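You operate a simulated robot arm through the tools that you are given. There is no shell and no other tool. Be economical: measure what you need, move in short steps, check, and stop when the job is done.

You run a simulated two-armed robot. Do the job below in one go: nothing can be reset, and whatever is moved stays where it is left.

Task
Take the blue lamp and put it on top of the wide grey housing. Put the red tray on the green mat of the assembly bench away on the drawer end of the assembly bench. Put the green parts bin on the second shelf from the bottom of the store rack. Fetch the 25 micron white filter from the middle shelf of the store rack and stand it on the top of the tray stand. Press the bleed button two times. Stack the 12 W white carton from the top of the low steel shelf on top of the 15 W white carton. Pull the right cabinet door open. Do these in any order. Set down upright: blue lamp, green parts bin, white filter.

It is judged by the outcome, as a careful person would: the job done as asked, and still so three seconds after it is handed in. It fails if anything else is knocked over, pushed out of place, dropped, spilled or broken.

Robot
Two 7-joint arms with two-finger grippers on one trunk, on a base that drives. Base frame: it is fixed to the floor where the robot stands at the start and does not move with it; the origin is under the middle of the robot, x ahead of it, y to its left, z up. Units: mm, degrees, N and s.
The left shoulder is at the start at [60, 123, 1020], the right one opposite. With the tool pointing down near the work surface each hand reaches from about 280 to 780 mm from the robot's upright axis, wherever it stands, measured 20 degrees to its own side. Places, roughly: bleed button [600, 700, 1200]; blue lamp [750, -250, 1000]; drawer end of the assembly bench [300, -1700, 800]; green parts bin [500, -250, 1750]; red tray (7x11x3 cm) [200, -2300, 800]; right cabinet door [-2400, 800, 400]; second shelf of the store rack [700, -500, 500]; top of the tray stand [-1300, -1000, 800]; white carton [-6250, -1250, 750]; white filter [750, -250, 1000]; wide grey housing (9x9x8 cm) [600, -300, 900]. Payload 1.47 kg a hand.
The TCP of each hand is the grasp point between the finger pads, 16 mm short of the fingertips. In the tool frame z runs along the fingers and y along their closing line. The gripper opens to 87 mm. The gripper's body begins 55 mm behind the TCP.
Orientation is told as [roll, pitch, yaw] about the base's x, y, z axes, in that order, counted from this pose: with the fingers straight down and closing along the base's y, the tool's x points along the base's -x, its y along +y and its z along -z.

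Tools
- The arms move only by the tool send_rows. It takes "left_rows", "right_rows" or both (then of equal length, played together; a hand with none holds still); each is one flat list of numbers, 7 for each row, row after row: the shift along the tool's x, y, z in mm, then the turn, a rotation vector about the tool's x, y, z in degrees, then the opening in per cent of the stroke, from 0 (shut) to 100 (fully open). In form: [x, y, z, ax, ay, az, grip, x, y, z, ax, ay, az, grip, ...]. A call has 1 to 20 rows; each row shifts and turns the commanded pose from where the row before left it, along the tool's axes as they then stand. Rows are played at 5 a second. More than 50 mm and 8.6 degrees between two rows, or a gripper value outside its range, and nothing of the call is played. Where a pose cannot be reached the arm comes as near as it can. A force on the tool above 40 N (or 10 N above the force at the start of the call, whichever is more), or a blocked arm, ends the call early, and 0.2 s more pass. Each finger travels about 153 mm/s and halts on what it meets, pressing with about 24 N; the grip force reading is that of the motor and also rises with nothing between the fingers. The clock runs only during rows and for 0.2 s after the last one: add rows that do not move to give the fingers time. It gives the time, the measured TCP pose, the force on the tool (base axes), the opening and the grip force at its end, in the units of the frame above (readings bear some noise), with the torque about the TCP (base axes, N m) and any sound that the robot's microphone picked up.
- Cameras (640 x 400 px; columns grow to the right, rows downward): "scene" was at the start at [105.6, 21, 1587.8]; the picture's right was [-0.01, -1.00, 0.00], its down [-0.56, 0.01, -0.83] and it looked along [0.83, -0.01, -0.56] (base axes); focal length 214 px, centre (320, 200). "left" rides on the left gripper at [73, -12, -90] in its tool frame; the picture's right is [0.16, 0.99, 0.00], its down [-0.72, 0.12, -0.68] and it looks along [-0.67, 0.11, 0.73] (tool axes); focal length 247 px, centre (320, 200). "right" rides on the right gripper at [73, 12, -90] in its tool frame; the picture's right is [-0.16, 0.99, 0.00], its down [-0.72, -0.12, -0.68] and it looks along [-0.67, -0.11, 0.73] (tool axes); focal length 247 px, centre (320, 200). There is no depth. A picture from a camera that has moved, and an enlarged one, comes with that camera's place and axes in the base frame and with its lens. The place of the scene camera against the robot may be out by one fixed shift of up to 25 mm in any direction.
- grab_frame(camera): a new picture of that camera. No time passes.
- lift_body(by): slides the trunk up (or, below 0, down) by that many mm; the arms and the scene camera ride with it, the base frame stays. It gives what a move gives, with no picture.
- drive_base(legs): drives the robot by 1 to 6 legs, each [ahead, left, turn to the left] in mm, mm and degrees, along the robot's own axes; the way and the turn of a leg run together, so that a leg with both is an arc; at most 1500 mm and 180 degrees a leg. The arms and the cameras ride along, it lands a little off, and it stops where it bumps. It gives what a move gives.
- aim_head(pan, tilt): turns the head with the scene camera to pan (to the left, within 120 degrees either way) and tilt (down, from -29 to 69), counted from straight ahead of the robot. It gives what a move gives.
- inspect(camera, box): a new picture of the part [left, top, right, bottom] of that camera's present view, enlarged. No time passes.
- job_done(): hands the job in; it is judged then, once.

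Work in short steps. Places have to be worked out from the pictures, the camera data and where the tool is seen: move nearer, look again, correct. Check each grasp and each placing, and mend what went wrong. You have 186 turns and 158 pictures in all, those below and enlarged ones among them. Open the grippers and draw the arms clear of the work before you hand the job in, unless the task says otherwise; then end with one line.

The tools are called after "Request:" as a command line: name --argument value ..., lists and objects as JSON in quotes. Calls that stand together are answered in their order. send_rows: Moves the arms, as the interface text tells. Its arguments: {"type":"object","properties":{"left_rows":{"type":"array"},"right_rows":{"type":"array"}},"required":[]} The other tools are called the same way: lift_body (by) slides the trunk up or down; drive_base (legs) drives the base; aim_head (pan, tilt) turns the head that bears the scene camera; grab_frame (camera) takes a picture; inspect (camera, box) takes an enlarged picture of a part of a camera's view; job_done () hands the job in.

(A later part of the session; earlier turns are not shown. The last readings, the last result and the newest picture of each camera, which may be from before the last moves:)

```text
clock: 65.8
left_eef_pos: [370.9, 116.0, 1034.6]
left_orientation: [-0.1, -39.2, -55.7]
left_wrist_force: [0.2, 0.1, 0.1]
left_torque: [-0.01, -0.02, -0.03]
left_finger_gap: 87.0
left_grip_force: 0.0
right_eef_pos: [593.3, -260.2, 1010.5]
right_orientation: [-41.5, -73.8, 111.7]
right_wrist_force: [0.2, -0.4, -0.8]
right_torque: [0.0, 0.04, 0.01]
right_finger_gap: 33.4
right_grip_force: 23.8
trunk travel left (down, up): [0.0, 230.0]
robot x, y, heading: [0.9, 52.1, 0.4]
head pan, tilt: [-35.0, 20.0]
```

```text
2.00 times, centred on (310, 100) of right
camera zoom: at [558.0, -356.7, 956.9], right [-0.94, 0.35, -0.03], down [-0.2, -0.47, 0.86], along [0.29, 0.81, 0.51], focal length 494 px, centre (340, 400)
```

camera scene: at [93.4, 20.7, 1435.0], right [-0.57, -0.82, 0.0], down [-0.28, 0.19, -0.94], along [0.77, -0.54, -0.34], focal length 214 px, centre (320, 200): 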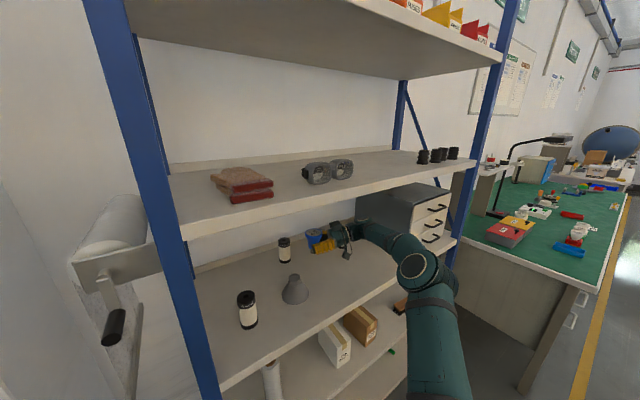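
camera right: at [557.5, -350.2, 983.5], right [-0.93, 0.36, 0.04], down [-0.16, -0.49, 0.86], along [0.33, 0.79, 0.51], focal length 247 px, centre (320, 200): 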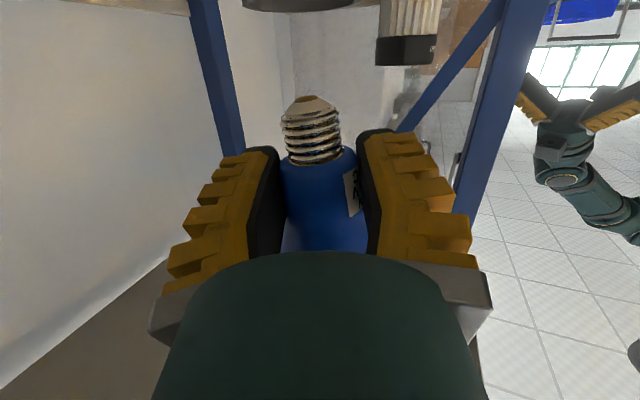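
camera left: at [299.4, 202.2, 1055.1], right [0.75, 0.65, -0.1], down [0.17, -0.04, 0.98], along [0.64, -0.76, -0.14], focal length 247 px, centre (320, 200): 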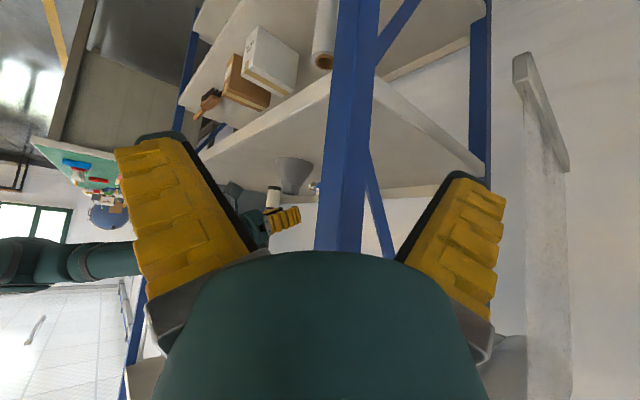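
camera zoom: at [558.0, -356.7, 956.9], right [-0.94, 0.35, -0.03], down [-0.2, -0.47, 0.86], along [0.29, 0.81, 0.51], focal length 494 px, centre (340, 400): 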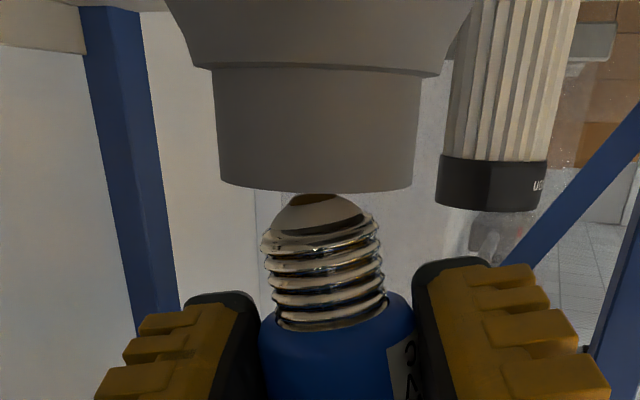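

I see I had been turning the wrong way: the lamp axis reads ~9° off the neck's axis. I raise 4, turn +9° back while holding the tip in place, and check.

Request:
send_rows --right_rows '[-5, 0, 0, 0, 0, 0, 25, 0, -3, 0, 0, 0, 4.5, 25, 0, -3, 0, 0, 0, 4.5, 25, 0, 0, 0, 0, 0, 0, 25]'

Request:
inspect --camera "left" --box '[250, 160, 330, 220]'

Request:
inspect --camera "right" --box '[220, 0, 400, 200]'

```text
clock: 66.8
left_eef_pos: [370.0, 116.6, 1033.7]
left_orientation: [-0.2, -39.1, -55.7]
left_wrist_force: [0.3, 0.0, 0.1]
left_torque: [0.01, 0.0, -0.01]
left_finger_gap: 87.1
left_grip_force: 0.0
right_eef_pos: [598.3, -262.1, 1016.0]
right_orientation: [-8.7, -77.8, 78.0]
right_wrist_force: [0.6, -0.5, -0.4]
right_torque: [0.02, 0.02, -0.03]
right_finger_gap: 33.3
right_grip_force: 24.2
trunk travel left (down, up): [0.0, 230.0]
robot x, y, heading: [0.9, 50.8, 0.4]
head pan, tilt: [-35.0, 20.0]
```

```text
6.67 times, centred on (290, 190) of left
camera zoom: at [297.5, 203.9, 1056.0], right [0.75, 0.66, -0.1], down [0.17, -0.04, 0.98], along [0.64, -0.75, -0.14], focal length 1646 px, centre (520, 267)
```

zoom: 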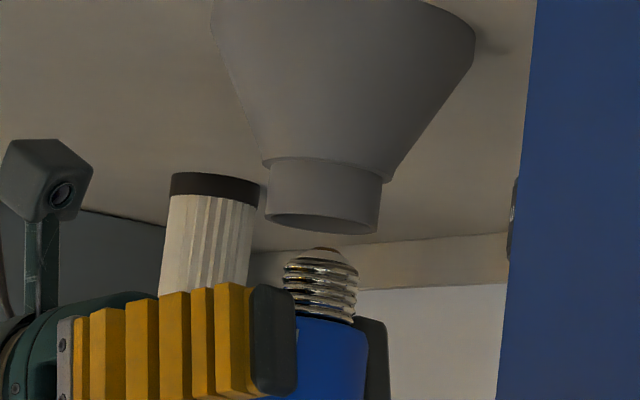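

```text
2.00 times, centred on (310, 100) of right
camera zoom: at [553.0, -354.1, 963.4], right [-0.92, 0.38, 0.12], down [-0.1, -0.51, 0.85], along [0.38, 0.77, 0.51], focal length 494 px, centre (340, 400)
```

zoom: 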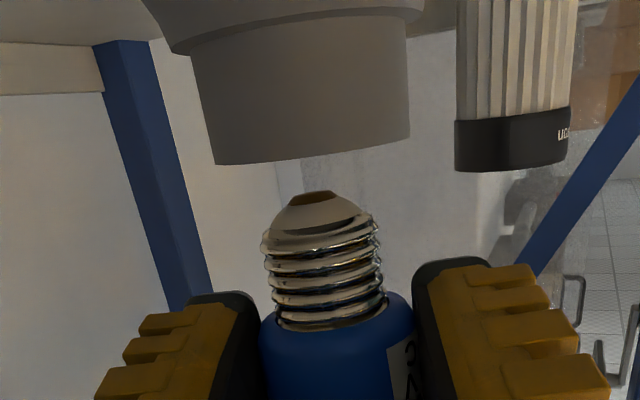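

Aligned in both views with ~6° lean along the hand; I pitch 5° more keeping the tip in place, then lower 8 mm.

Request:
send_rows --right_rows '[0, 0, -3.3, 0, -5, 0, 25, 4, 0.1, 0.5, 0, 0, 0, 25, 4, 0.1, 0.5, 0, 0, 0, 25, 0, 0, 0, 0, 0, 0, 25]'

Request:
inspect --camera "left" --box '[250, 160, 330, 220]'

Request:
inspect --camera "right" --box '[220, 0, 400, 200]'

```text
clock: 67.8
left_eef_pos: [370.5, 117.2, 1032.7]
left_orientation: [-0.2, -39.2, -55.7]
left_wrist_force: [-0.6, 0.4, 0.1]
left_torque: [0.01, -0.02, 0.04]
left_finger_gap: 87.0
left_grip_force: 0.0
right_eef_pos: [598.0, -261.9, 1007.9]
right_orientation: [-14.7, -82.7, 84.1]
right_wrist_force: [0.5, -0.9, -1.5]
right_torque: [0.05, -0.01, -0.03]
right_finger_gap: 33.2
right_grip_force: 24.1
trunk travel left (down, up): [0.0, 230.0]
robot x, y, heading: [1.1, 52.4, 0.3]
head pan, tilt: [-35.0, 20.0]
```

```text
6.67 times, centred on (290, 190) of left
camera zoom: at [297.5, 203.9, 1056.0], right [0.75, 0.66, -0.1], down [0.17, -0.04, 0.98], along [0.64, -0.75, -0.14], focal length 1646 px, centre (520, 267)
```

zoom: 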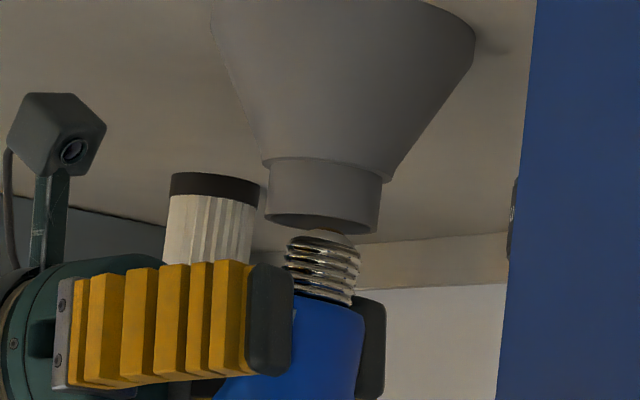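

```text
2.00 times, centred on (310, 100) of right
camera zoom: at [553.9, -351.6, 947.0], right [-0.92, 0.36, 0.12], down [-0.12, -0.58, 0.81], along [0.37, 0.73, 0.58], focal length 494 px, centre (340, 400)
```

zoom: 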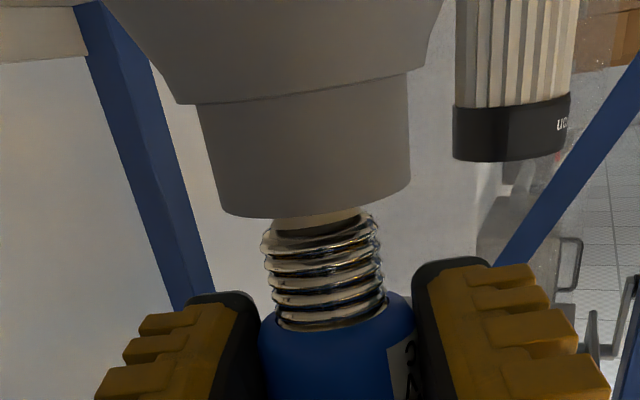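

Well aligned; a 1.5 mm pull-back and then lowering 5 mm, reading the force.

Request:
send_rows --right_rows '[2.5, 0, -0.8, 0, 0, 0, 25, 2.5, 0, -0.4, 0, 0, 0, 25, 0, 0, 0, 0, 0, 0, 25]'

Request:
send_rows --right_rows '[2, 0, 0.2, 0, 0, 0, 25, 0, 0, 0, 0, 0, 0, 25]'

Request:
inspect --camera "left" --box '[250, 160, 330, 220]'

```text
clock: 68.6
left_eef_pos: [369.3, 117.2, 1033.7]
left_orientation: [-0.2, -39.3, -55.7]
left_wrist_force: [0.1, -0.6, -0.9]
left_torque: [-0.01, 0.01, 0.01]
left_finger_gap: 87.2
left_grip_force: 0.0
right_eef_pos: [597.1, -262.8, 1005.3]
right_orientation: [-15.5, -82.7, 85.0]
right_wrist_force: [1.2, 1.6, 9.6]
right_torque: [0.1, -0.05, 0.02]
right_finger_gap: 32.2
right_grip_force: 23.8
trunk travel left (down, up): [0.0, 230.0]
robot x, y, heading: [0.4, 50.3, 0.3]
head pan, tilt: [-35.0, 20.0]
```

```text
clock: 69.2
left_eef_pos: [370.6, 116.4, 1032.9]
left_orientation: [-0.2, -39.2, -55.7]
left_wrist_force: [0.3, -0.2, -0.4]
left_torque: [0.01, -0.02, 0.04]
left_finger_gap: 86.8
left_grip_force: 0.1
right_eef_pos: [595.5, -265.4, 1003.9]
right_orientation: [-15.3, -82.6, 84.6]
right_wrist_force: [2.1, 1.1, 10.6]
right_torque: [0.06, -0.06, -0.01]
right_finger_gap: 32.1
right_grip_force: 24.7
trunk travel left (down, up): [0.0, 230.0]
robot x, y, heading: [-1.2, 51.2, 0.2]
head pan, tilt: [-35.0, 20.0]
```

```text
6.67 times, centred on (290, 190) of left
camera zoom: at [297.0, 204.3, 1056.1], right [0.75, 0.66, -0.1], down [0.17, -0.04, 0.98], along [0.64, -0.75, -0.14], focal length 1646 px, centre (520, 267)
```

zoom: 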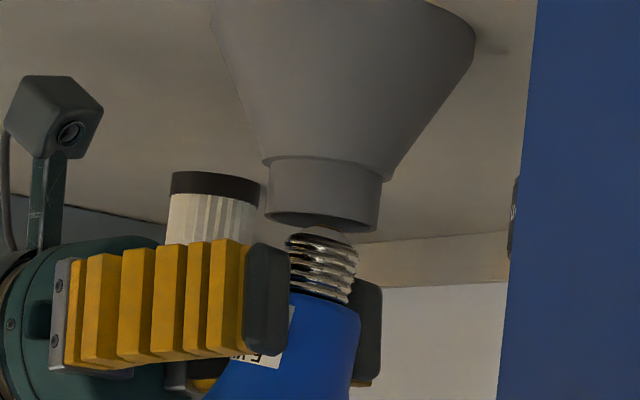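

Contact (10 N) came with the tip only ~3 mm below the rim: the socket may be shallow or I touch an edge. I raise 12 mm and zoom into the neck.

Request:
send_rows --right_rows '[-7, 0, -0.8, 0, 0, 0, 25, -7, 0, -0.8, 0, 0, 0, 25]'

Request:
inspect --camera "scene" --box '[280, 255, 320, 285]'

Request:
inspect --camera "left" --box '[270, 170, 320, 210]'

```text
clock: 69.8
left_eef_pos: [370.6, 116.2, 1033.0]
left_orientation: [-0.2, -39.3, -55.8]
left_wrist_force: [0.4, 0.0, 0.4]
left_torque: [-0.01, -0.02, 0.0]
left_finger_gap: 87.0
left_grip_force: 0.1
right_eef_pos: [595.1, -265.8, 1016.2]
right_orientation: [-14.4, -82.7, 84.0]
right_wrist_force: [-0.4, -0.2, -0.4]
right_torque: [0.03, -0.01, -0.03]
right_finger_gap: 32.1
right_grip_force: 23.8
trunk travel left (down, up): [0.0, 230.0]
robot x, y, heading: [0.4, 51.5, 0.4]
head pan, tilt: [-35.0, 20.0]
```

```text
13.33 times, centred on (300, 270) of scene
camera zoom: at [93.5, 20.5, 1434.9], right [-0.57, -0.82, 0.0], down [-0.28, 0.19, -0.94], along [0.77, -0.54, -0.34], focal length 2860 px, centre (587, -733)
```

zoom: 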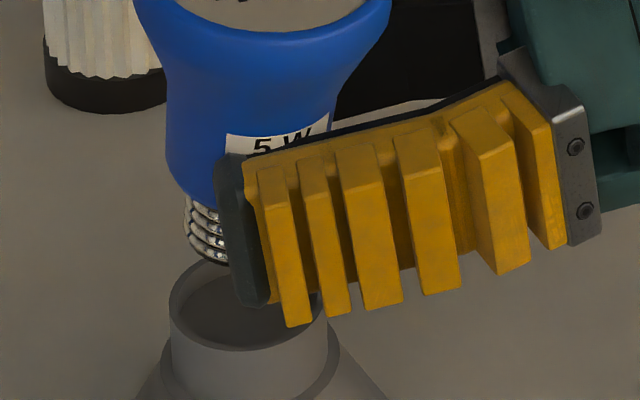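

```text
10.00 times, centred on (295, 190) of left
camera zoom: at [297.5, 203.9, 1056.0], right [0.75, 0.66, -0.1], down [0.17, -0.04, 0.98], along [0.64, -0.75, -0.14], focal length 2470 px, centre (570, 300)
```

zoom: 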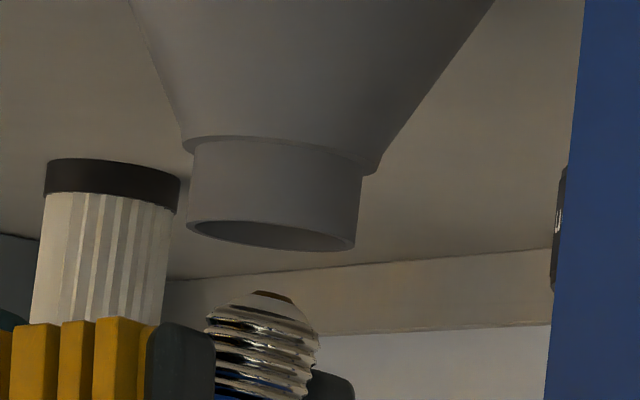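

The recess is shallow (~4 mm): the lamp has to stand on its tip in it. The contact tilted the lamp ~6° in the grip; I undo 5° pitch keeping the tip, shift 2 mm back, and view again.

Request:
send_rows --right_rows '[0, 0, 1, 0, 5, 0, 25, 0, 0, 0, 0, 0, 0, 25]'

Request:
inspect --camera "left" --box '[260, 170, 330, 230]'

Request:
inspect --camera "right" --box '[220, 0, 400, 200]'

```text
clock: 70.4
left_eef_pos: [370.4, 117.7, 1034.8]
left_orientation: [-0.2, -39.2, -55.6]
left_wrist_force: [0.1, 0.5, 0.4]
left_torque: [0.03, -0.02, 0.02]
left_finger_gap: 87.0
left_grip_force: 0.1
right_eef_pos: [596.1, -264.1, 1015.6]
right_orientation: [-8.6, -77.8, 78.1]
right_wrist_force: [-0.3, -0.9, 0.1]
right_torque: [0.0, -0.04, 0.01]
right_finger_gap: 31.9
right_grip_force: 24.0
trunk travel left (down, up): [0.0, 230.0]
robot x, y, heading: [0.8, 53.8, 0.5]
head pan, tilt: [-35.0, 20.0]
```

```text
6.67 times, centred on (295, 200) of left
camera zoom: at [297.6, 203.7, 1056.0], right [0.75, 0.66, -0.1], down [0.17, -0.04, 0.98], along [0.64, -0.75, -0.14], focal length 1646 px, centre (487, 200)
```

zoom: 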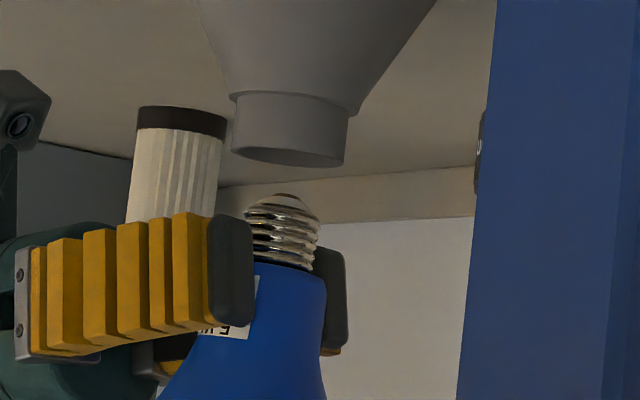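

```text
2.00 times, centred on (310, 100) of right
camera zoom: at [550.8, -356.7, 962.6], right [-0.92, 0.38, 0.12], down [-0.1, -0.51, 0.85], along [0.38, 0.77, 0.51], focal length 494 px, centre (340, 400)
```

zoom: 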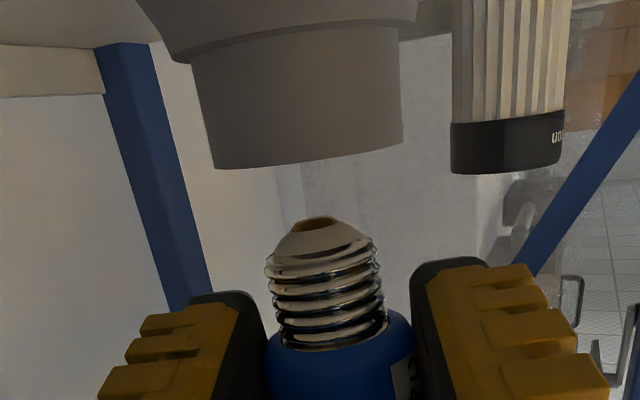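

Two small tilts remain (~4° about each axis). I correct both with the tip held in place, and lower 12 mm.

Request:
send_rows --right_rows '[0, -2.7, 2.7, 0, 4, 4, 25, 6, 0, 1, 0, 0, 0, 25, 6, 0, 1, 0, 0, 0, 25, 0, 0, 0, 0, 0, 0, 25]'

Request:
inspect --camera "left" --box '[260, 170, 330, 230]'

Request:
inspect --camera "right" --box '[220, 0, 400, 200]'

```text
clock: 71.4
left_eef_pos: [370.1, 117.6, 1033.2]
left_orientation: [-0.2, -39.3, -55.7]
left_wrist_force: [-0.3, 0.5, -0.1]
left_torque: [0.02, -0.01, 0.01]
left_finger_gap: 86.9
left_grip_force: 0.0
right_eef_pos: [597.7, -265.0, 1003.3]
right_orientation: [7.1, -73.8, 61.5]
right_wrist_force: [0.0, 0.4, -1.0]
right_torque: [-0.02, 0.01, -0.02]
right_finger_gap: 32.4
right_grip_force: 23.8
trunk travel left (down, up): [0.0, 230.0]
robot x, y, heading: [-3.4, 46.0, 0.3]
head pan, tilt: [-35.0, 20.0]
```

```text
6.67 times, centred on (295, 200) of left
camera zoom: at [297.5, 203.9, 1056.0], right [0.75, 0.66, -0.1], down [0.17, -0.04, 0.98], along [0.64, -0.75, -0.14], focal length 1646 px, centre (487, 200)
```

zoom: 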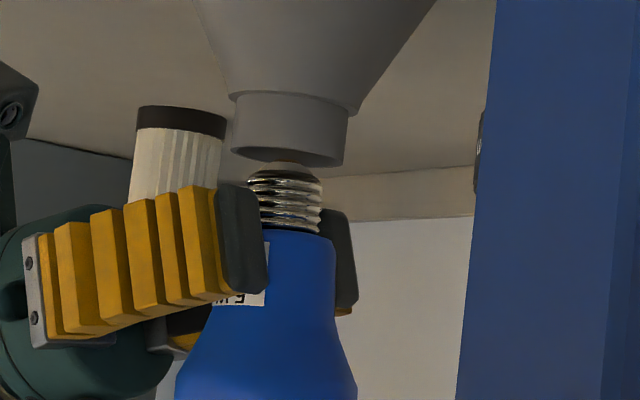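

```text
2.00 times, centred on (310, 100) of right
camera zoom: at [547.5, -358.6, 959.1], right [-0.9, 0.4, 0.19], down [-0.03, -0.48, 0.88], along [0.44, 0.78, 0.44], focal length 494 px, centre (340, 400)
```

zoom: 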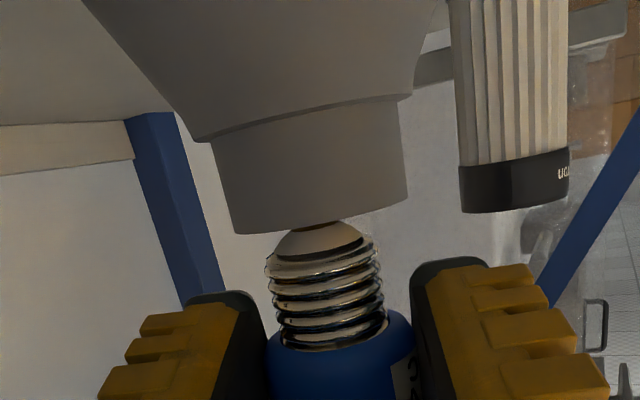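

Upright and centred in both views, tip at rim level. I lower 3 mm.

Request:
send_rows --right_rows '[1.5, 0, 0.4, 0, 0, 0, 25, 1.4, 0, 0.4, 0, 0, 0, 25, 0, 0, 0, 0, 0, 0, 25]'

```text
clock: 72.2
left_eef_pos: [370.1, 116.9, 1032.6]
left_orientation: [-0.2, -39.3, -55.7]
left_wrist_force: [-0.1, 0.1, 0.2]
left_torque: [0.03, 0.03, -0.04]
left_finger_gap: 87.0
left_grip_force: 0.0
right_eef_pos: [598.0, -263.9, 1002.0]
right_orientation: [6.8, -73.9, 62.0]
right_wrist_force: [0.6, -0.3, 11.1]
right_torque: [0.12, -0.07, 0.01]
right_finger_gap: 32.7
right_grip_force: 23.8
trunk travel left (down, up): [0.0, 230.0]
robot x, y, heading: [-1.7, 50.5, 0.4]
head pan, tilt: [-35.0, 20.0]
```

Contact at 11 N. I ease up 1 mm and check the standing before opening gently.

Request:
send_rows --right_rows '[-1, 0, -0.3, 0, 0, 0, 25, 0, 0, 0, 0, 0, 0, 25]'

Request:
inspect --camera "left" --box '[260, 170, 330, 230]'

Request:
inspect --camera "scene" --box '[270, 235, 330, 285]'

```text
clock: 72.8
left_eef_pos: [370.4, 116.5, 1032.2]
left_orientation: [-0.2, -39.2, -55.7]
left_wrist_force: [0.1, -0.3, 0.7]
left_torque: [0.0, 0.0, -0.01]
left_finger_gap: 86.9
left_grip_force: 0.1
right_eef_pos: [597.9, -264.8, 1001.3]
right_orientation: [7.2, -73.8, 61.6]
right_wrist_force: [0.6, -1.1, 6.3]
right_torque: [0.05, -0.06, -0.02]
right_finger_gap: 32.3
right_grip_force: 24.4
trunk travel left (down, up): [0.0, 230.0]
robot x, y, heading: [1.8, 50.2, 0.2]
head pan, tilt: [-35.0, 20.0]
```

```text
6.67 times, centred on (295, 200) of left
camera zoom: at [297.2, 204.0, 1056.1], right [0.75, 0.66, -0.1], down [0.17, -0.04, 0.98], along [0.64, -0.75, -0.14], focal length 1646 px, centre (487, 200)
```

zoom: 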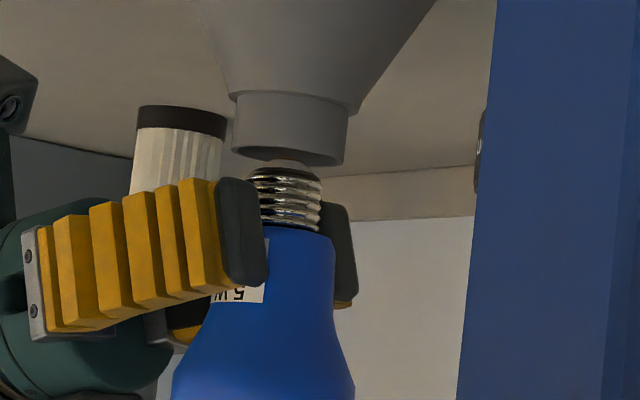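

```text
8.00 times, centred on (300, 260) of scene
camera zoom: at [93.1, 20.7, 1434.9], right [-0.57, -0.82, 0.0], down [-0.28, 0.19, -0.94], along [0.77, -0.54, -0.34], focal length 1716 px, centre (480, -280)
```

zoom: 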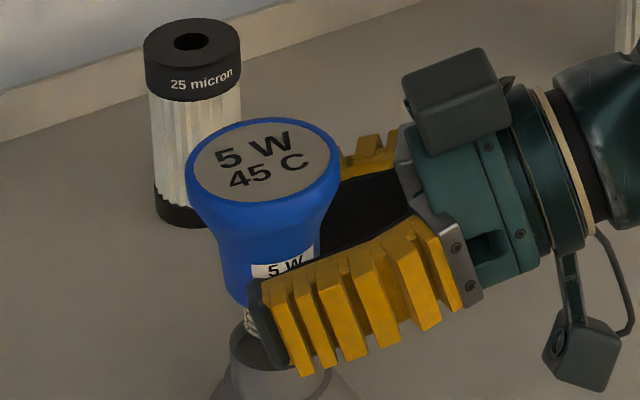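

Looks centred and upright. I open gently in small steps.

Request:
send_rows --right_rows '[0, 0, 0, 0, 0, 0, 38, 0, 0, 0, 0, 0, 0, 42, 0, 0, 0, 0, 0, 0, 46, 0, 0, 0, 0, 0, 0, 50, 0, 0, 0, 0, 0, 0, 50]'

Request:
inspect --camera "left" --box '[260, 170, 330, 230]'

Request:
inspect --camera "scene" --box '[270, 235, 330, 285]'

```text
clock: 74.0
left_eef_pos: [370.0, 117.1, 1033.0]
left_orientation: [-0.3, -39.2, -55.7]
left_wrist_force: [0.0, -1.3, -0.8]
left_torque: [0.01, -0.01, 0.0]
left_finger_gap: 86.8
left_grip_force: 0.0
right_eef_pos: [598.6, -264.5, 1002.3]
right_orientation: [7.1, -73.8, 61.6]
right_wrist_force: [-1.3, -0.7, 0.9]
right_torque: [-0.02, -0.03, 0.01]
right_finger_gap: 49.1
right_grip_force: 3.4
trunk travel left (down, up): [0.0, 230.0]
robot x, y, heading: [0.9, 54.1, 0.5]
head pan, tilt: [-35.0, 20.0]
```

```text
6.67 times, centred on (295, 200) of left
camera zoom: at [297.5, 203.9, 1056.0], right [0.75, 0.66, -0.1], down [0.17, -0.04, 0.98], along [0.64, -0.75, -0.14], focal length 1646 px, centre (487, 200)
```

zoom: 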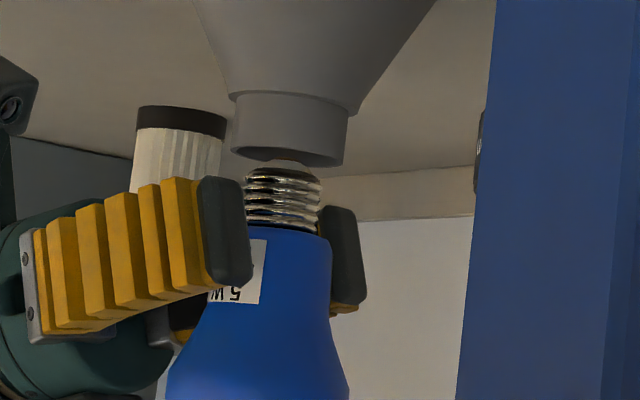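

```text
8.00 times, centred on (300, 260) of scene
camera zoom: at [93.4, 20.5, 1434.9], right [-0.57, -0.82, 0.0], down [-0.28, 0.19, -0.94], along [0.77, -0.54, -0.34], focal length 1716 px, centre (480, -280)
```

zoom: 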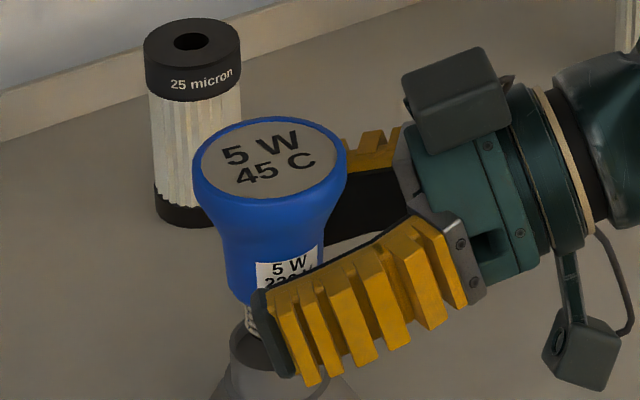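

It stands nearly vertical with the pads off. I open further and back off along the hand axis slowly.

Request:
send_rows --right_rows '[0, 0, 0, 0, 0, 0, 60, 0, 0, 0, 0, 0, 0, 70, 0, 0, 0, 0, 0, 0, 85, 0, 0, 0, 0, 0, 0, 100, 0, 0, 0, 0, 0, 0, 100, 0, 0, 0, 0, 0, 0, 100]'

Request:
inspect --camera "scene" --box '[270, 235, 330, 285]'

```text
clock: 75.4
left_eef_pos: [370.2, 117.6, 1032.8]
left_orientation: [-0.2, -39.2, -55.7]
left_wrist_force: [-0.5, -0.6, -0.5]
left_torque: [-0.07, 0.0, 0.01]
left_finger_gap: 87.4
left_grip_force: 0.0
right_eef_pos: [597.6, -263.7, 1001.7]
right_orientation: [7.2, -73.8, 61.6]
right_wrist_force: [-0.1, -0.1, 1.2]
right_torque: [-0.02, 0.0, 0.0]
right_finger_gap: 87.2
right_grip_force: 0.0
trunk travel left (down, up): [0.0, 230.0]
robot x, y, heading: [3.4, 51.7, 0.4]
head pan, tilt: [-35.0, 20.0]
```

```text
8.00 times, centred on (300, 260) of scene
camera zoom: at [93.4, 20.5, 1434.9], right [-0.57, -0.82, 0.0], down [-0.28, 0.19, -0.94], along [0.77, -0.54, -0.34], focal length 1716 px, centre (480, -280)
```

zoom: 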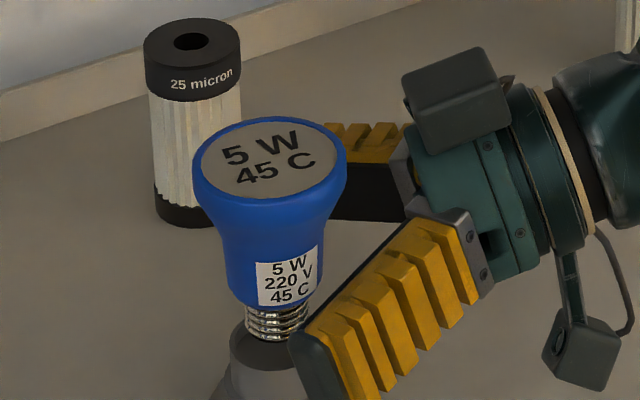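

The lamp stands freely on the housing. I retreat 100 mm along the hand axis.

Request:
send_rows --right_rows '[0, 0, -25, 0, 0, 0, 100, 0, 0, -25, 0, 0, 0, 100, 0, 0, -25, 0, 0, 0, 100, 0, 0, -25, 0, 0, 0, 100]'

Request:
grab_frame --camera "scene"

```text
clock: 76.4
left_eef_pos: [371.5, 117.3, 1033.5]
left_orientation: [-0.2, -39.2, -55.8]
left_wrist_force: [0.6, -0.2, 0.1]
left_torque: [-0.03, -0.01, -0.01]
left_finger_gap: 87.0
left_grip_force: 0.0
right_eef_pos: [564.0, -356.4, 1026.5]
right_orientation: [7.3, -73.8, 61.6]
right_wrist_force: [-0.2, 0.1, -0.4]
right_torque: [-0.02, -0.01, -0.02]
right_finger_gap: 86.8
right_grip_force: 0.0
trunk travel left (down, up): [0.0, 230.0]
robot x, y, heading: [0.5, 50.1, 0.2]
head pan, tilt: [-35.0, 20.0]
```

```text
75 pictures are left
camera scene: at [93.2, 20.3, 1434.9], right [-0.57, -0.82, 0.0], down [-0.28, 0.19, -0.94], along [0.77, -0.53, -0.34], focal length 214 px, centre (320, 200)
```

scene: 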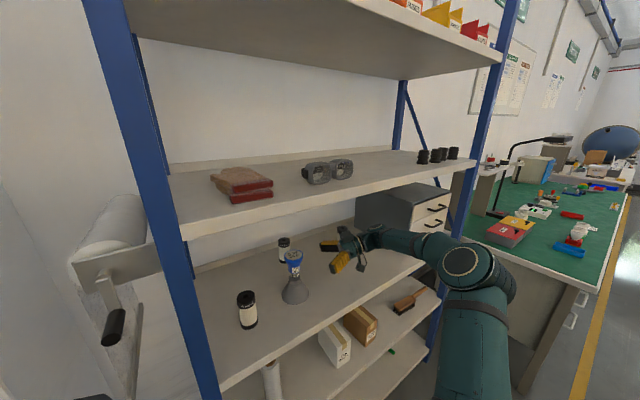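

Lamp done. Next the 25 micron filter (about [775,-322]). I turn the right hand to yaw ≈22°, pitch ≈-65° and move the base right 60.

Request:
send_rows --right_rows '[0, 0, 0, 7.7, -0.3, 2.2, 100, 0, 0, 0, 7.7, -0.3, 2.2, 100, 0, 0, 0, 7.7, -0.3, 2.2, 100, 0, 0, 0, 7.7, -0.3, 2.2, 100, 0, 0, 0, 7.7, -0.3, 2.2, 100, 0, 0, 0, 0, 8, 0, 100, 0, 0, 0, 7, 0, 0, 100]'

Request:
drive_base --legs '[[0, -60, 0]]'

Request:
grab_frame --camera "right"

```text
clock: 78.0
left_eef_pos: [369.1, 117.2, 1033.5]
left_orientation: [-0.1, -39.4, -55.6]
left_wrist_force: [-0.4, -0.1, -0.5]
left_torque: [-0.03, 0.01, 0.01]
left_finger_gap: 86.8
left_grip_force: 0.0
right_eef_pos: [565.4, -352.7, 1027.7]
right_orientation: [-2.4, -65.9, 24.2]
right_wrist_force: [-0.6, -0.3, -0.6]
right_torque: [0.01, -0.01, -0.01]
right_finger_gap: 87.1
right_grip_force: 0.1
trunk travel left (down, up): [0.0, 230.0]
robot x, y, heading: [-1.1, 46.4, 0.1]
head pan, tilt: [-35.0, 20.0]
```

```text
clock: 79.2
left_eef_pos: [369.9, 57.0, 1033.9]
left_orientation: [-0.3, -39.1, -55.6]
left_wrist_force: [-0.2, -0.4, -0.2]
left_torque: [0.0, -0.03, 0.03]
left_finger_gap: 86.8
left_grip_force: 0.2
right_eef_pos: [565.3, -414.1, 1027.8]
right_orientation: [-2.1, -66.0, 24.0]
right_wrist_force: [1.0, -0.1, 0.3]
right_torque: [0.01, -0.02, 0.01]
right_finger_gap: 86.9
right_grip_force: 0.1
trunk travel left (down, up): [0.0, 230.0]
robot x, y, heading: [1.0, -8.7, 0.2]
head pan, tilt: [-35.0, 20.0]
```

```text
74 pictures are left
camera right: at [457.1, -446.3, 997.8], right [-0.31, 0.94, 0.13], down [-0.26, -0.22, 0.94], along [0.91, 0.26, 0.32], focal length 247 px, centre (320, 200)
```

right: 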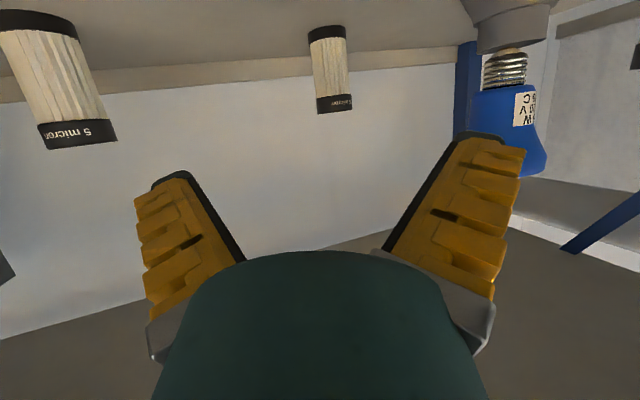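

The filter reads [785,-315], straight ahead along the hand's yaw. I advance 150 mm, then slant down.

Request:
send_rows --right_rows '[-20.4, 0, 45.7, 0, 0, 0, 100, -20.4, 0, 45.7, 0, 0, 0, 100, -20.4, 0, 45.7, 0, 0, 0, 100, 21.8, 0, 37, 0, 0, 0, 100, 21.8, 0, 37, 0, 0, 0, 100]'

Request:
grab_frame --camera "right"

```text
clock: 80.4
left_eef_pos: [372.1, 56.2, 1033.2]
left_orientation: [-0.2, -39.3, -55.6]
left_wrist_force: [-0.8, 0.8, 0.2]
left_torque: [0.01, 0.02, -0.03]
left_finger_gap: 86.9
left_grip_force: 0.1
right_eef_pos: [752.1, -341.7, 958.6]
right_orientation: [-2.3, -65.9, 24.2]
right_wrist_force: [-0.3, 0.8, 0.3]
right_torque: [0.03, -0.02, 0.0]
right_finger_gap: 86.9
right_grip_force: 0.0
trunk travel left (down, up): [0.0, 230.0]
robot x, y, heading: [2.8, -10.0, 0.0]
head pan, tilt: [-35.0, 20.0]
```

```text
73 pictures are left
camera right: at [645.0, -372.5, 928.6], right [-0.31, 0.94, 0.13], down [-0.26, -0.22, 0.94], along [0.91, 0.26, 0.32], focal length 247 px, centre (320, 200)
```

right: 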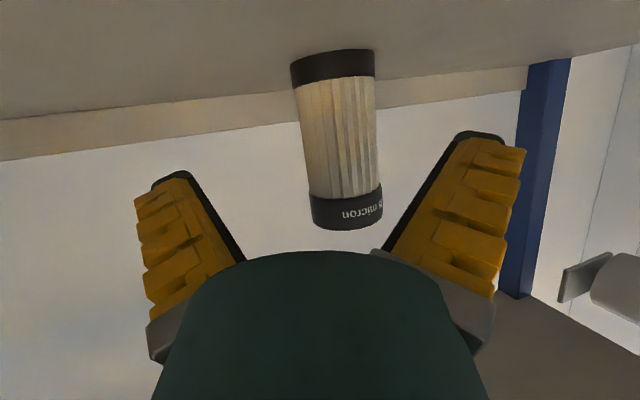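

The filter is 14 mm left of centre and ~40 mm ahead. I shift, advance 38 and close.

Request:
send_rows --right_rows '[0, 14, 0, 0, 0, 0, 100, -8, 0, 17.4, 0, 0, 0, 100, -7.5, 0, 17.4, 0, 0, 0, 100, 0, 0, 0, 0, 0, 0, 70, 0, 0, 0, 0, 0, 0, 50, 0, 0, 0, 0, 0, 0, 30, 0, 0, 0, 0, 0, 0, 30]'

Request:
grab_frame --camera "right"

```text
clock: 82.0
left_eef_pos: [369.8, 56.2, 1033.0]
left_orientation: [-0.3, -39.3, -55.8]
left_wrist_force: [0.5, -0.7, -0.2]
left_torque: [-0.03, -0.01, 0.03]
left_finger_gap: 87.0
left_grip_force: 0.1
right_eef_pos: [781.2, -313.7, 957.0]
right_orientation: [-2.3, -66.1, 24.1]
right_wrist_force: [0.1, -0.7, 1.7]
right_torque: [0.03, 0.01, -0.01]
right_finger_gap: 41.6
right_grip_force: 24.2
trunk travel left (down, up): [0.0, 230.0]
robot x, y, heading: [-0.4, -6.2, 0.2]
head pan, tilt: [-35.0, 20.0]
```

```text
72 pictures are left
camera right: at [673.7, -344.6, 926.3], right [-0.31, 0.94, 0.13], down [-0.27, -0.22, 0.94], along [0.91, 0.26, 0.32], focal length 247 px, centre (320, 200)
```

right: 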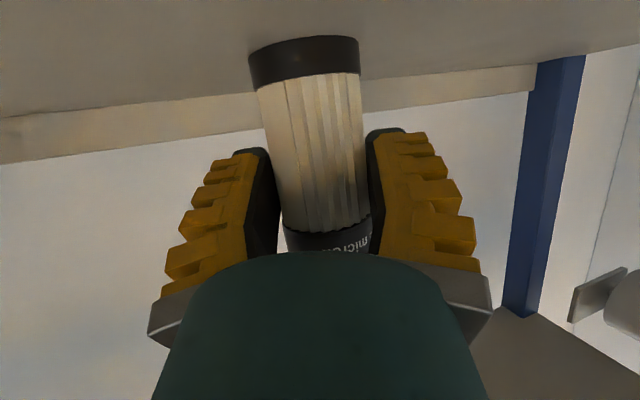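

Gripped firmly (42 mm). I lift 60 and withdraw along the same line.

Request:
send_rows --right_rows '[-18.3, 0, -8.1, 0, 0, 0, 30, -36.5, 0, -16.3, 0, 0, 0, 30, 20.4, 0, -45.7, 0, 0, 0, 30, 20.4, 0, -45.7, 0, 0, 0, 30, 20.4, 0, -45.7, 0, 0, 0, 30, 20.4, 0, -45.7, 0, 0, 0, 30]'

Request:
drive_base --legs '[[-400, 0, 0]]'

Request:
grab_frame --camera "scene"

```text
clock: 83.4
left_eef_pos: [369.4, 56.7, 1034.2]
left_orientation: [-0.2, -39.4, -55.9]
left_wrist_force: [0.5, 1.0, 0.2]
left_torque: [0.01, -0.02, -0.01]
left_finger_gap: 87.0
left_grip_force: 0.1
right_eef_pos: [591.5, -385.1, 1015.9]
right_orientation: [-2.4, -66.0, 24.3]
right_wrist_force: [0.0, -0.6, -0.3]
right_torque: [-0.01, 0.02, 0.01]
right_finger_gap: 41.3
right_grip_force: 24.2
trunk travel left (down, up): [0.0, 230.0]
robot x, y, heading: [-0.7, -7.3, 0.5]
head pan, tilt: [-35.0, 20.0]
```

```text
clock: 86.0
left_eef_pos: [-45.8, 55.4, 1033.6]
left_orientation: [-0.2, -39.3, -55.6]
left_wrist_force: [-0.1, -0.2, 0.3]
left_torque: [0.03, -0.01, 0.01]
left_finger_gap: 86.8
left_grip_force: 0.1
right_eef_pos: [176.3, -387.4, 1016.6]
right_orientation: [-2.3, -66.0, 24.1]
right_wrist_force: [0.0, 0.2, -1.0]
right_torque: [-0.05, 0.03, 0.0]
right_finger_gap: 41.3
right_grip_force: 23.8
trunk travel left (down, up): [0.0, 230.0]
robot x, y, heading: [-417.2, -11.3, 0.4]
head pan, tilt: [-35.0, 20.0]
```

```text
71 pictures are left
camera scene: at [-322.5, -42.0, 1435.0], right [-0.57, -0.82, 0.0], down [-0.28, 0.19, -0.94], along [0.77, -0.53, -0.34], focal length 214 px, centre (320, 200)
```

scene: 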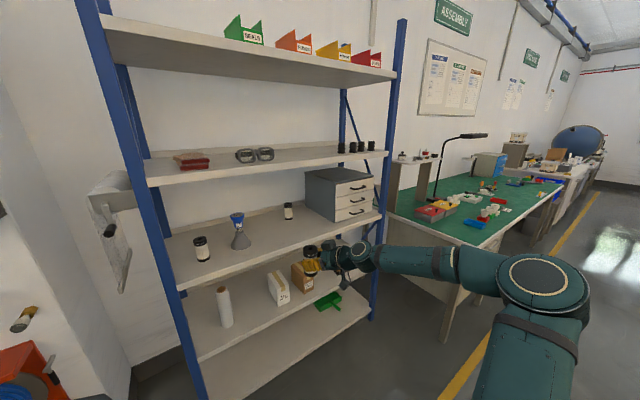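

The lamp stays put. Now I turn right toward the tray stand and look with the head turned.

Request:
drive_base --legs '[[0, 0, -90]]'

Request:
aim_head --pan -45 --tilt 25

Request:
grab_frame --camera "scene"

```text
clock: 90.1
left_eef_pos: [-335.7, -379.9, 1032.2]
left_orientation: [-0.2, -39.3, -143.6]
left_wrist_force: [0.1, 0.3, -0.1]
left_torque: [-0.01, -0.02, -0.03]
left_finger_gap: 87.1
left_grip_force: 0.0
right_eef_pos: [-771.4, -615.6, 1016.4]
right_orientation: [-2.3, -66.0, -63.9]
right_wrist_force: [0.3, 0.1, -0.7]
right_torque: [-0.03, -0.01, -0.05]
right_finger_gap: 41.3
right_grip_force: 24.2
trunk travel left (down, up): [0.0, 230.0]
robot x, y, heading: [-417.1, -10.9, -87.9]
head pan, tilt: [-35.0, 20.0]
```

```text
clock: 90.8
left_eef_pos: [-337.4, -380.4, 1033.2]
left_orientation: [-0.2, -39.2, -143.7]
left_wrist_force: [0.4, 1.1, -0.1]
left_torque: [0.0, -0.01, 0.0]
left_finger_gap: 86.7
left_grip_force: 0.1
right_eef_pos: [-770.4, -617.1, 1016.0]
right_orientation: [-2.1, -66.0, -63.9]
right_wrist_force: [0.4, 0.8, -1.1]
right_torque: [0.0, -0.02, 0.0]
right_finger_gap: 41.2
right_grip_force: 23.7
trunk travel left (down, up): [0.0, 230.0]
robot x, y, heading: [-417.5, -12.7, -87.9]
head pan, tilt: [-45.0, 25.0]
```

```text
70 pictures are left
camera scene: at [-470.7, -66.8, 1426.9], right [-0.73, 0.68, 0.0], down [0.29, 0.31, -0.91], along [-0.62, -0.67, -0.42], focal length 214 px, centre (320, 200)
```

scene: 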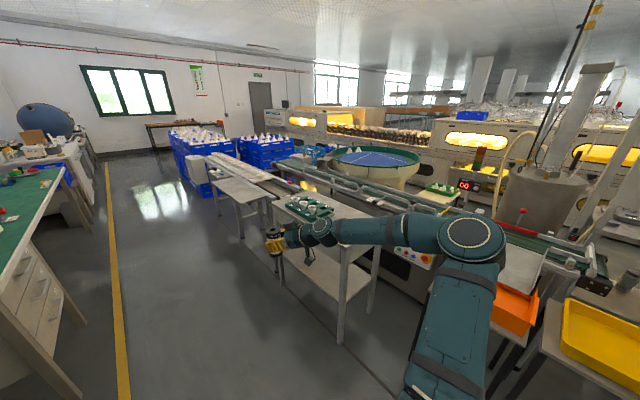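

The metal stand with the green tray on top matches [-1300,-1000]. I zoom to see its top clearly.

Request:
inspect --camera "scene" --box '[200, 160, 420, 300]'

```text
2.86 times, centred on (310, 230) of scene
camera zoom: at [-470.7, -66.8, 1426.9], right [-0.73, 0.68, 0.0], down [0.29, 0.31, -0.91], along [-0.62, -0.67, -0.42], focal length 613 px, centre (349, 114)
```

zoom: 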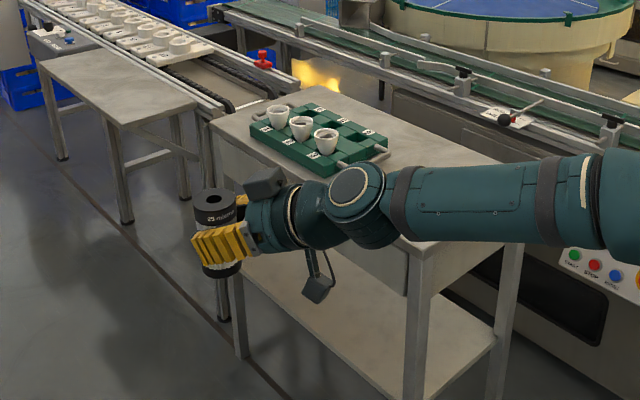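

I'll set the filter on the free near end of that stand, about [-1230,-710]. I raise a bit, drive alongside, then turn.

Request:
lift_body --by 50

Request:
drive_base --legs '[[518, -150, 0], [0, 0, -47]]'

Request:
aim_head --pan -20 --tilt 35

Request:
grab_frame --camera "scene"

Request:
grab_frame --camera "right"

```text
clock: 91.8
left_eef_pos: [-337.0, -379.6, 1082.9]
left_orientation: [-0.1, -39.2, -143.7]
left_wrist_force: [0.3, 0.0, -1.0]
left_torque: [0.05, -0.01, -0.01]
left_finger_gap: 86.9
left_grip_force: 0.0
right_eef_pos: [-771.1, -616.3, 1066.0]
right_orientation: [-2.2, -65.9, -63.9]
right_wrist_force: [-0.1, -0.7, -0.7]
right_torque: [0.01, -0.02, -0.01]
right_finger_gap: 41.2
right_grip_force: 24.5
trunk travel left (down, up): [-50.0, 180.0]
robot x, y, heading: [-416.3, -14.3, -87.6]
head pan, tilt: [-45.0, 25.0]
```

```text
clock: 97.0
left_eef_pos: [-756.0, -850.1, 1083.6]
left_orientation: [-0.1, -39.2, 170.6]
left_wrist_force: [-0.7, -0.4, -0.4]
left_torque: [0.02, 0.0, -0.01]
left_finger_gap: 87.0
left_grip_force: 0.1
right_eef_pos: [-1231.1, -705.9, 1066.4]
right_orientation: [-2.3, -65.9, -109.7]
right_wrist_force: [0.5, 0.5, -1.5]
right_torque: [0.01, -0.02, 0.0]
right_finger_gap: 41.0
right_grip_force: 24.0
trunk travel left (down, up): [-50.0, 180.0]
robot x, y, heading: [-547.7, -539.8, -133.2]
head pan, tilt: [-45.0, 25.0]
```

```text
clock: 97.9
left_eef_pos: [-756.9, -850.5, 1083.5]
left_orientation: [-0.2, -39.1, 170.7]
left_wrist_force: [0.1, 0.3, 0.8]
left_torque: [0.0, 0.02, 0.01]
left_finger_gap: 87.0
left_grip_force: 0.0
right_eef_pos: [-1229.7, -707.1, 1065.0]
right_orientation: [-2.2, -65.9, -109.6]
right_wrist_force: [-0.6, -0.1, -0.5]
right_torque: [-0.01, -0.02, 0.01]
right_finger_gap: 41.0
right_grip_force: 23.5
trunk travel left (down, up): [-50.0, 180.0]
robot x, y, heading: [-548.1, -539.3, -133.5]
head pan, tilt: [-20.0, 35.0]
```

```text
68 pictures are left
camera scene: at [-626.6, -562.0, 1461.1], right [-0.45, 0.89, 0.0], down [0.51, 0.26, -0.82], along [-0.73, -0.37, -0.57], focal length 214 px, centre (320, 200)
```

scene: 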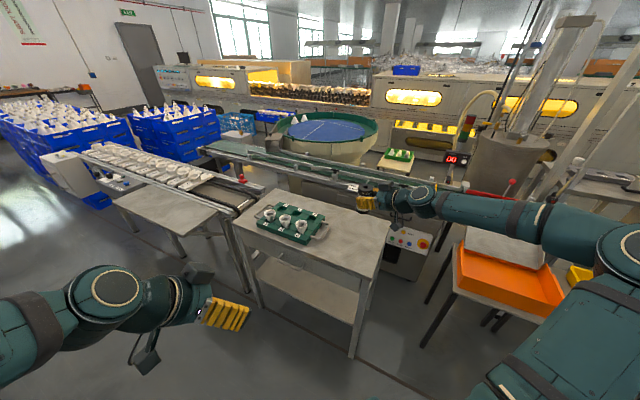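

```text
67 pictures are left
camera right: at [-1178.6, -606.7, 1035.3], right [0.9, -0.42, 0.13], down [0.03, 0.34, 0.94], along [-0.44, -0.84, 0.32], focal length 247 px, centre (320, 200)
```

right: 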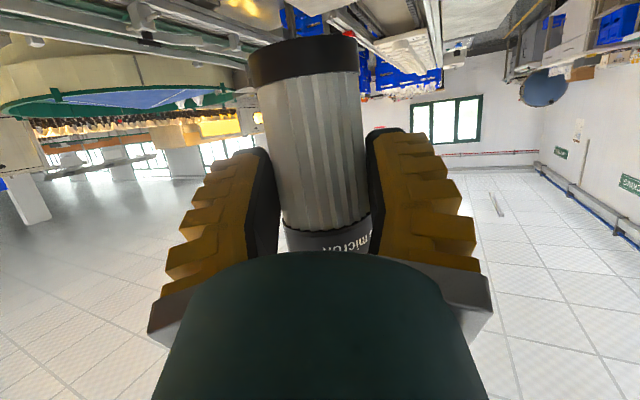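

The stand top's free end lies under the filter. I lower the trunk 50 and the arm 120, then look for the gap.

Request:
lift_body --by -50

Request:
send_rows --right_rows '[36.5, 0, 16.3, 0, 0, 0, 30, 36.5, 0, 16.3, 0, 0, 0, 30, 36.5, 0, 16.3, 0, 0, 0, 30]'

Request:
inspect --camera "scene" --box '[220, 150, 480, 320]'

```text
clock: 98.8
left_eef_pos: [-755.8, -849.0, 1034.7]
left_orientation: [-0.2, -39.4, 170.6]
left_wrist_force: [0.1, -0.2, -0.2]
left_torque: [-0.02, -0.01, -0.01]
left_finger_gap: 86.9
left_grip_force: 0.1
right_eef_pos: [-1229.4, -706.5, 1017.2]
right_orientation: [-2.1, -66.0, -109.5]
right_wrist_force: [-0.5, 0.2, -1.4]
right_torque: [-0.02, 0.0, -0.01]
right_finger_gap: 41.0
right_grip_force: 24.4
trunk travel left (down, up): [0.0, 230.0]
robot x, y, heading: [-547.7, -539.5, -133.2]
head pan, tilt: [-20.0, 35.0]
```

```text
clock: 99.6
left_eef_pos: [-756.7, -851.7, 1032.6]
left_orientation: [-0.2, -39.1, 170.5]
left_wrist_force: [-0.4, 0.4, -0.4]
left_torque: [-0.01, 0.01, -0.01]
left_finger_gap: 87.0
left_grip_force: 0.1
right_eef_pos: [-1232.8, -705.5, 889.6]
right_orientation: [-2.1, -65.9, -109.6]
right_wrist_force: [-0.1, -0.2, -0.8]
right_torque: [0.0, 0.0, 0.04]
right_finger_gap: 40.9
right_grip_force: 23.9
trunk travel left (down, up): [0.0, 230.0]
robot x, y, heading: [-550.4, -536.9, -133.3]
head pan, tilt: [-20.0, 35.0]
```

```text
2.35 times, centred on (350, 235) of scene
camera zoom: at [-627.1, -562.0, 1411.0], right [-0.45, 0.89, 0.0], down [0.51, 0.26, -0.82], along [-0.73, -0.37, -0.57], focal length 505 px, centre (249, 118)
```

zoom: 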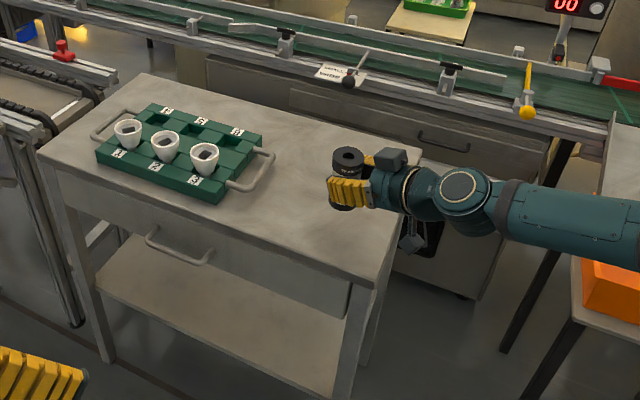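

The filter hangs ~30 mm above the stand. I lower 20, then small steps to contact.

Request:
send_rows --right_rows '[9.1, 0, 4.1, 0, 0, 0, 30, 9.1, 0, 4.1, 0, 0, 0, 30, 0, 0, 0, 0, 0, 0, 30]'

Request:
send_rows --right_rows '[4.6, 0, 2, 0, 0, 0, 30, 4.6, 0, 2, 0, 0, 0, 30, 0, 0, 0, 0, 0, 0, 30]'

```text
clock: 100.4
left_eef_pos: [-756.7, -849.9, 1032.2]
left_orientation: [-0.3, -39.2, 170.5]
left_wrist_force: [0.1, 0.4, -0.1]
left_torque: [-0.03, -0.01, -0.03]
left_finger_gap: 87.0
left_grip_force: 0.1
right_eef_pos: [-1232.6, -705.4, 872.5]
right_orientation: [-2.1, -65.8, -109.6]
right_wrist_force: [0.4, 0.0, 0.1]
right_torque: [0.02, 0.0, -0.01]
right_finger_gap: 41.1
right_grip_force: 23.6
trunk travel left (down, up): [0.0, 230.0]
robot x, y, heading: [-546.8, -539.7, -133.1]
head pan, tilt: [-20.0, 35.0]
```

```text
clock: 101.2
left_eef_pos: [-756.4, -851.3, 1032.8]
left_orientation: [-0.2, -39.2, 170.6]
left_wrist_force: [-0.7, -0.6, -0.7]
left_torque: [0.0, 0.01, -0.02]
left_finger_gap: 86.8
left_grip_force: 0.1
right_eef_pos: [-1231.7, -706.2, 864.1]
right_orientation: [-2.2, -66.0, -109.4]
right_wrist_force: [0.6, 0.5, -0.1]
right_torque: [-0.01, 0.0, -0.01]
right_finger_gap: 40.9
right_grip_force: 23.7
trunk travel left (down, up): [0.0, 230.0]
robot x, y, heading: [-543.6, -538.0, -133.1]
head pan, tilt: [-20.0, 35.0]
```

No contact yet at z 864; I continue in small steps.

Request:
send_rows --right_rows '[2.7, 0, 1.2, 0, 0, 0, 30, 2.7, 0, 1.2, 0, 0, 0, 30, 0, 0, 0, 0, 0, 0, 30]'

Request:
send_rows --right_rows '[2.7, 0, 1.2, 0, 0, 0, 30, 1.8, 0, 0.8, 0, 0, 0, 30, 0, 0, 0, 0, 0, 0, 30]'

Request:
grab_frame --camera "right"

```text
clock: 102.0
left_eef_pos: [-757.0, -850.5, 1032.9]
left_orientation: [-0.2, -39.2, 170.6]
left_wrist_force: [0.5, 0.1, -0.7]
left_torque: [-0.03, 0.0, -0.02]
left_finger_gap: 86.9
left_grip_force: 0.0
right_eef_pos: [-1232.1, -705.1, 858.9]
right_orientation: [-2.2, -66.0, -109.6]
right_wrist_force: [-0.3, 0.3, -0.7]
right_torque: [0.05, -0.02, 0.04]
right_finger_gap: 41.2
right_grip_force: 24.2
trunk travel left (down, up): [0.0, 230.0]
robot x, y, heading: [-547.6, -538.4, -133.1]
head pan, tilt: [-20.0, 35.0]
```

```text
clock: 102.8
left_eef_pos: [-757.2, -850.0, 1032.3]
left_orientation: [-0.1, -39.2, 170.7]
left_wrist_force: [0.1, 0.4, 0.2]
left_torque: [0.01, -0.01, -0.02]
left_finger_gap: 87.0
left_grip_force: 0.1
right_eef_pos: [-1232.8, -704.9, 853.4]
right_orientation: [-2.3, -65.8, -109.5]
right_wrist_force: [0.4, 0.6, 0.5]
right_torque: [-0.01, 0.0, 0.01]
right_finger_gap: 41.1
right_grip_force: 24.2
trunk travel left (down, up): [0.0, 230.0]
robot x, y, heading: [-549.2, -537.5, -133.5]
head pan, tilt: [-20.0, 35.0]
```

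```text
65 pictures are left
camera right: at [-1180.9, -606.0, 823.6], right [0.9, -0.42, 0.13], down [0.03, 0.34, 0.94], along [-0.44, -0.84, 0.32], focal length 247 px, centre (320, 200)
```

right: 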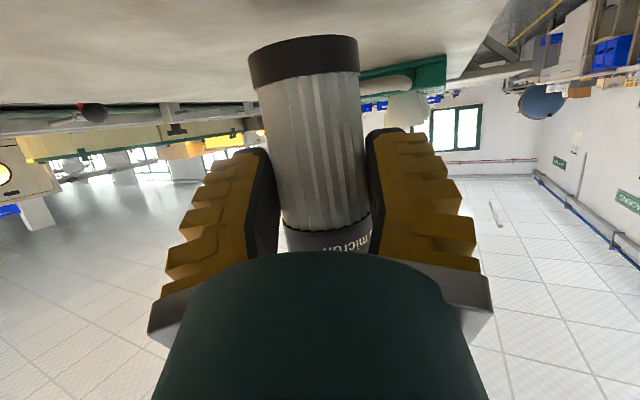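

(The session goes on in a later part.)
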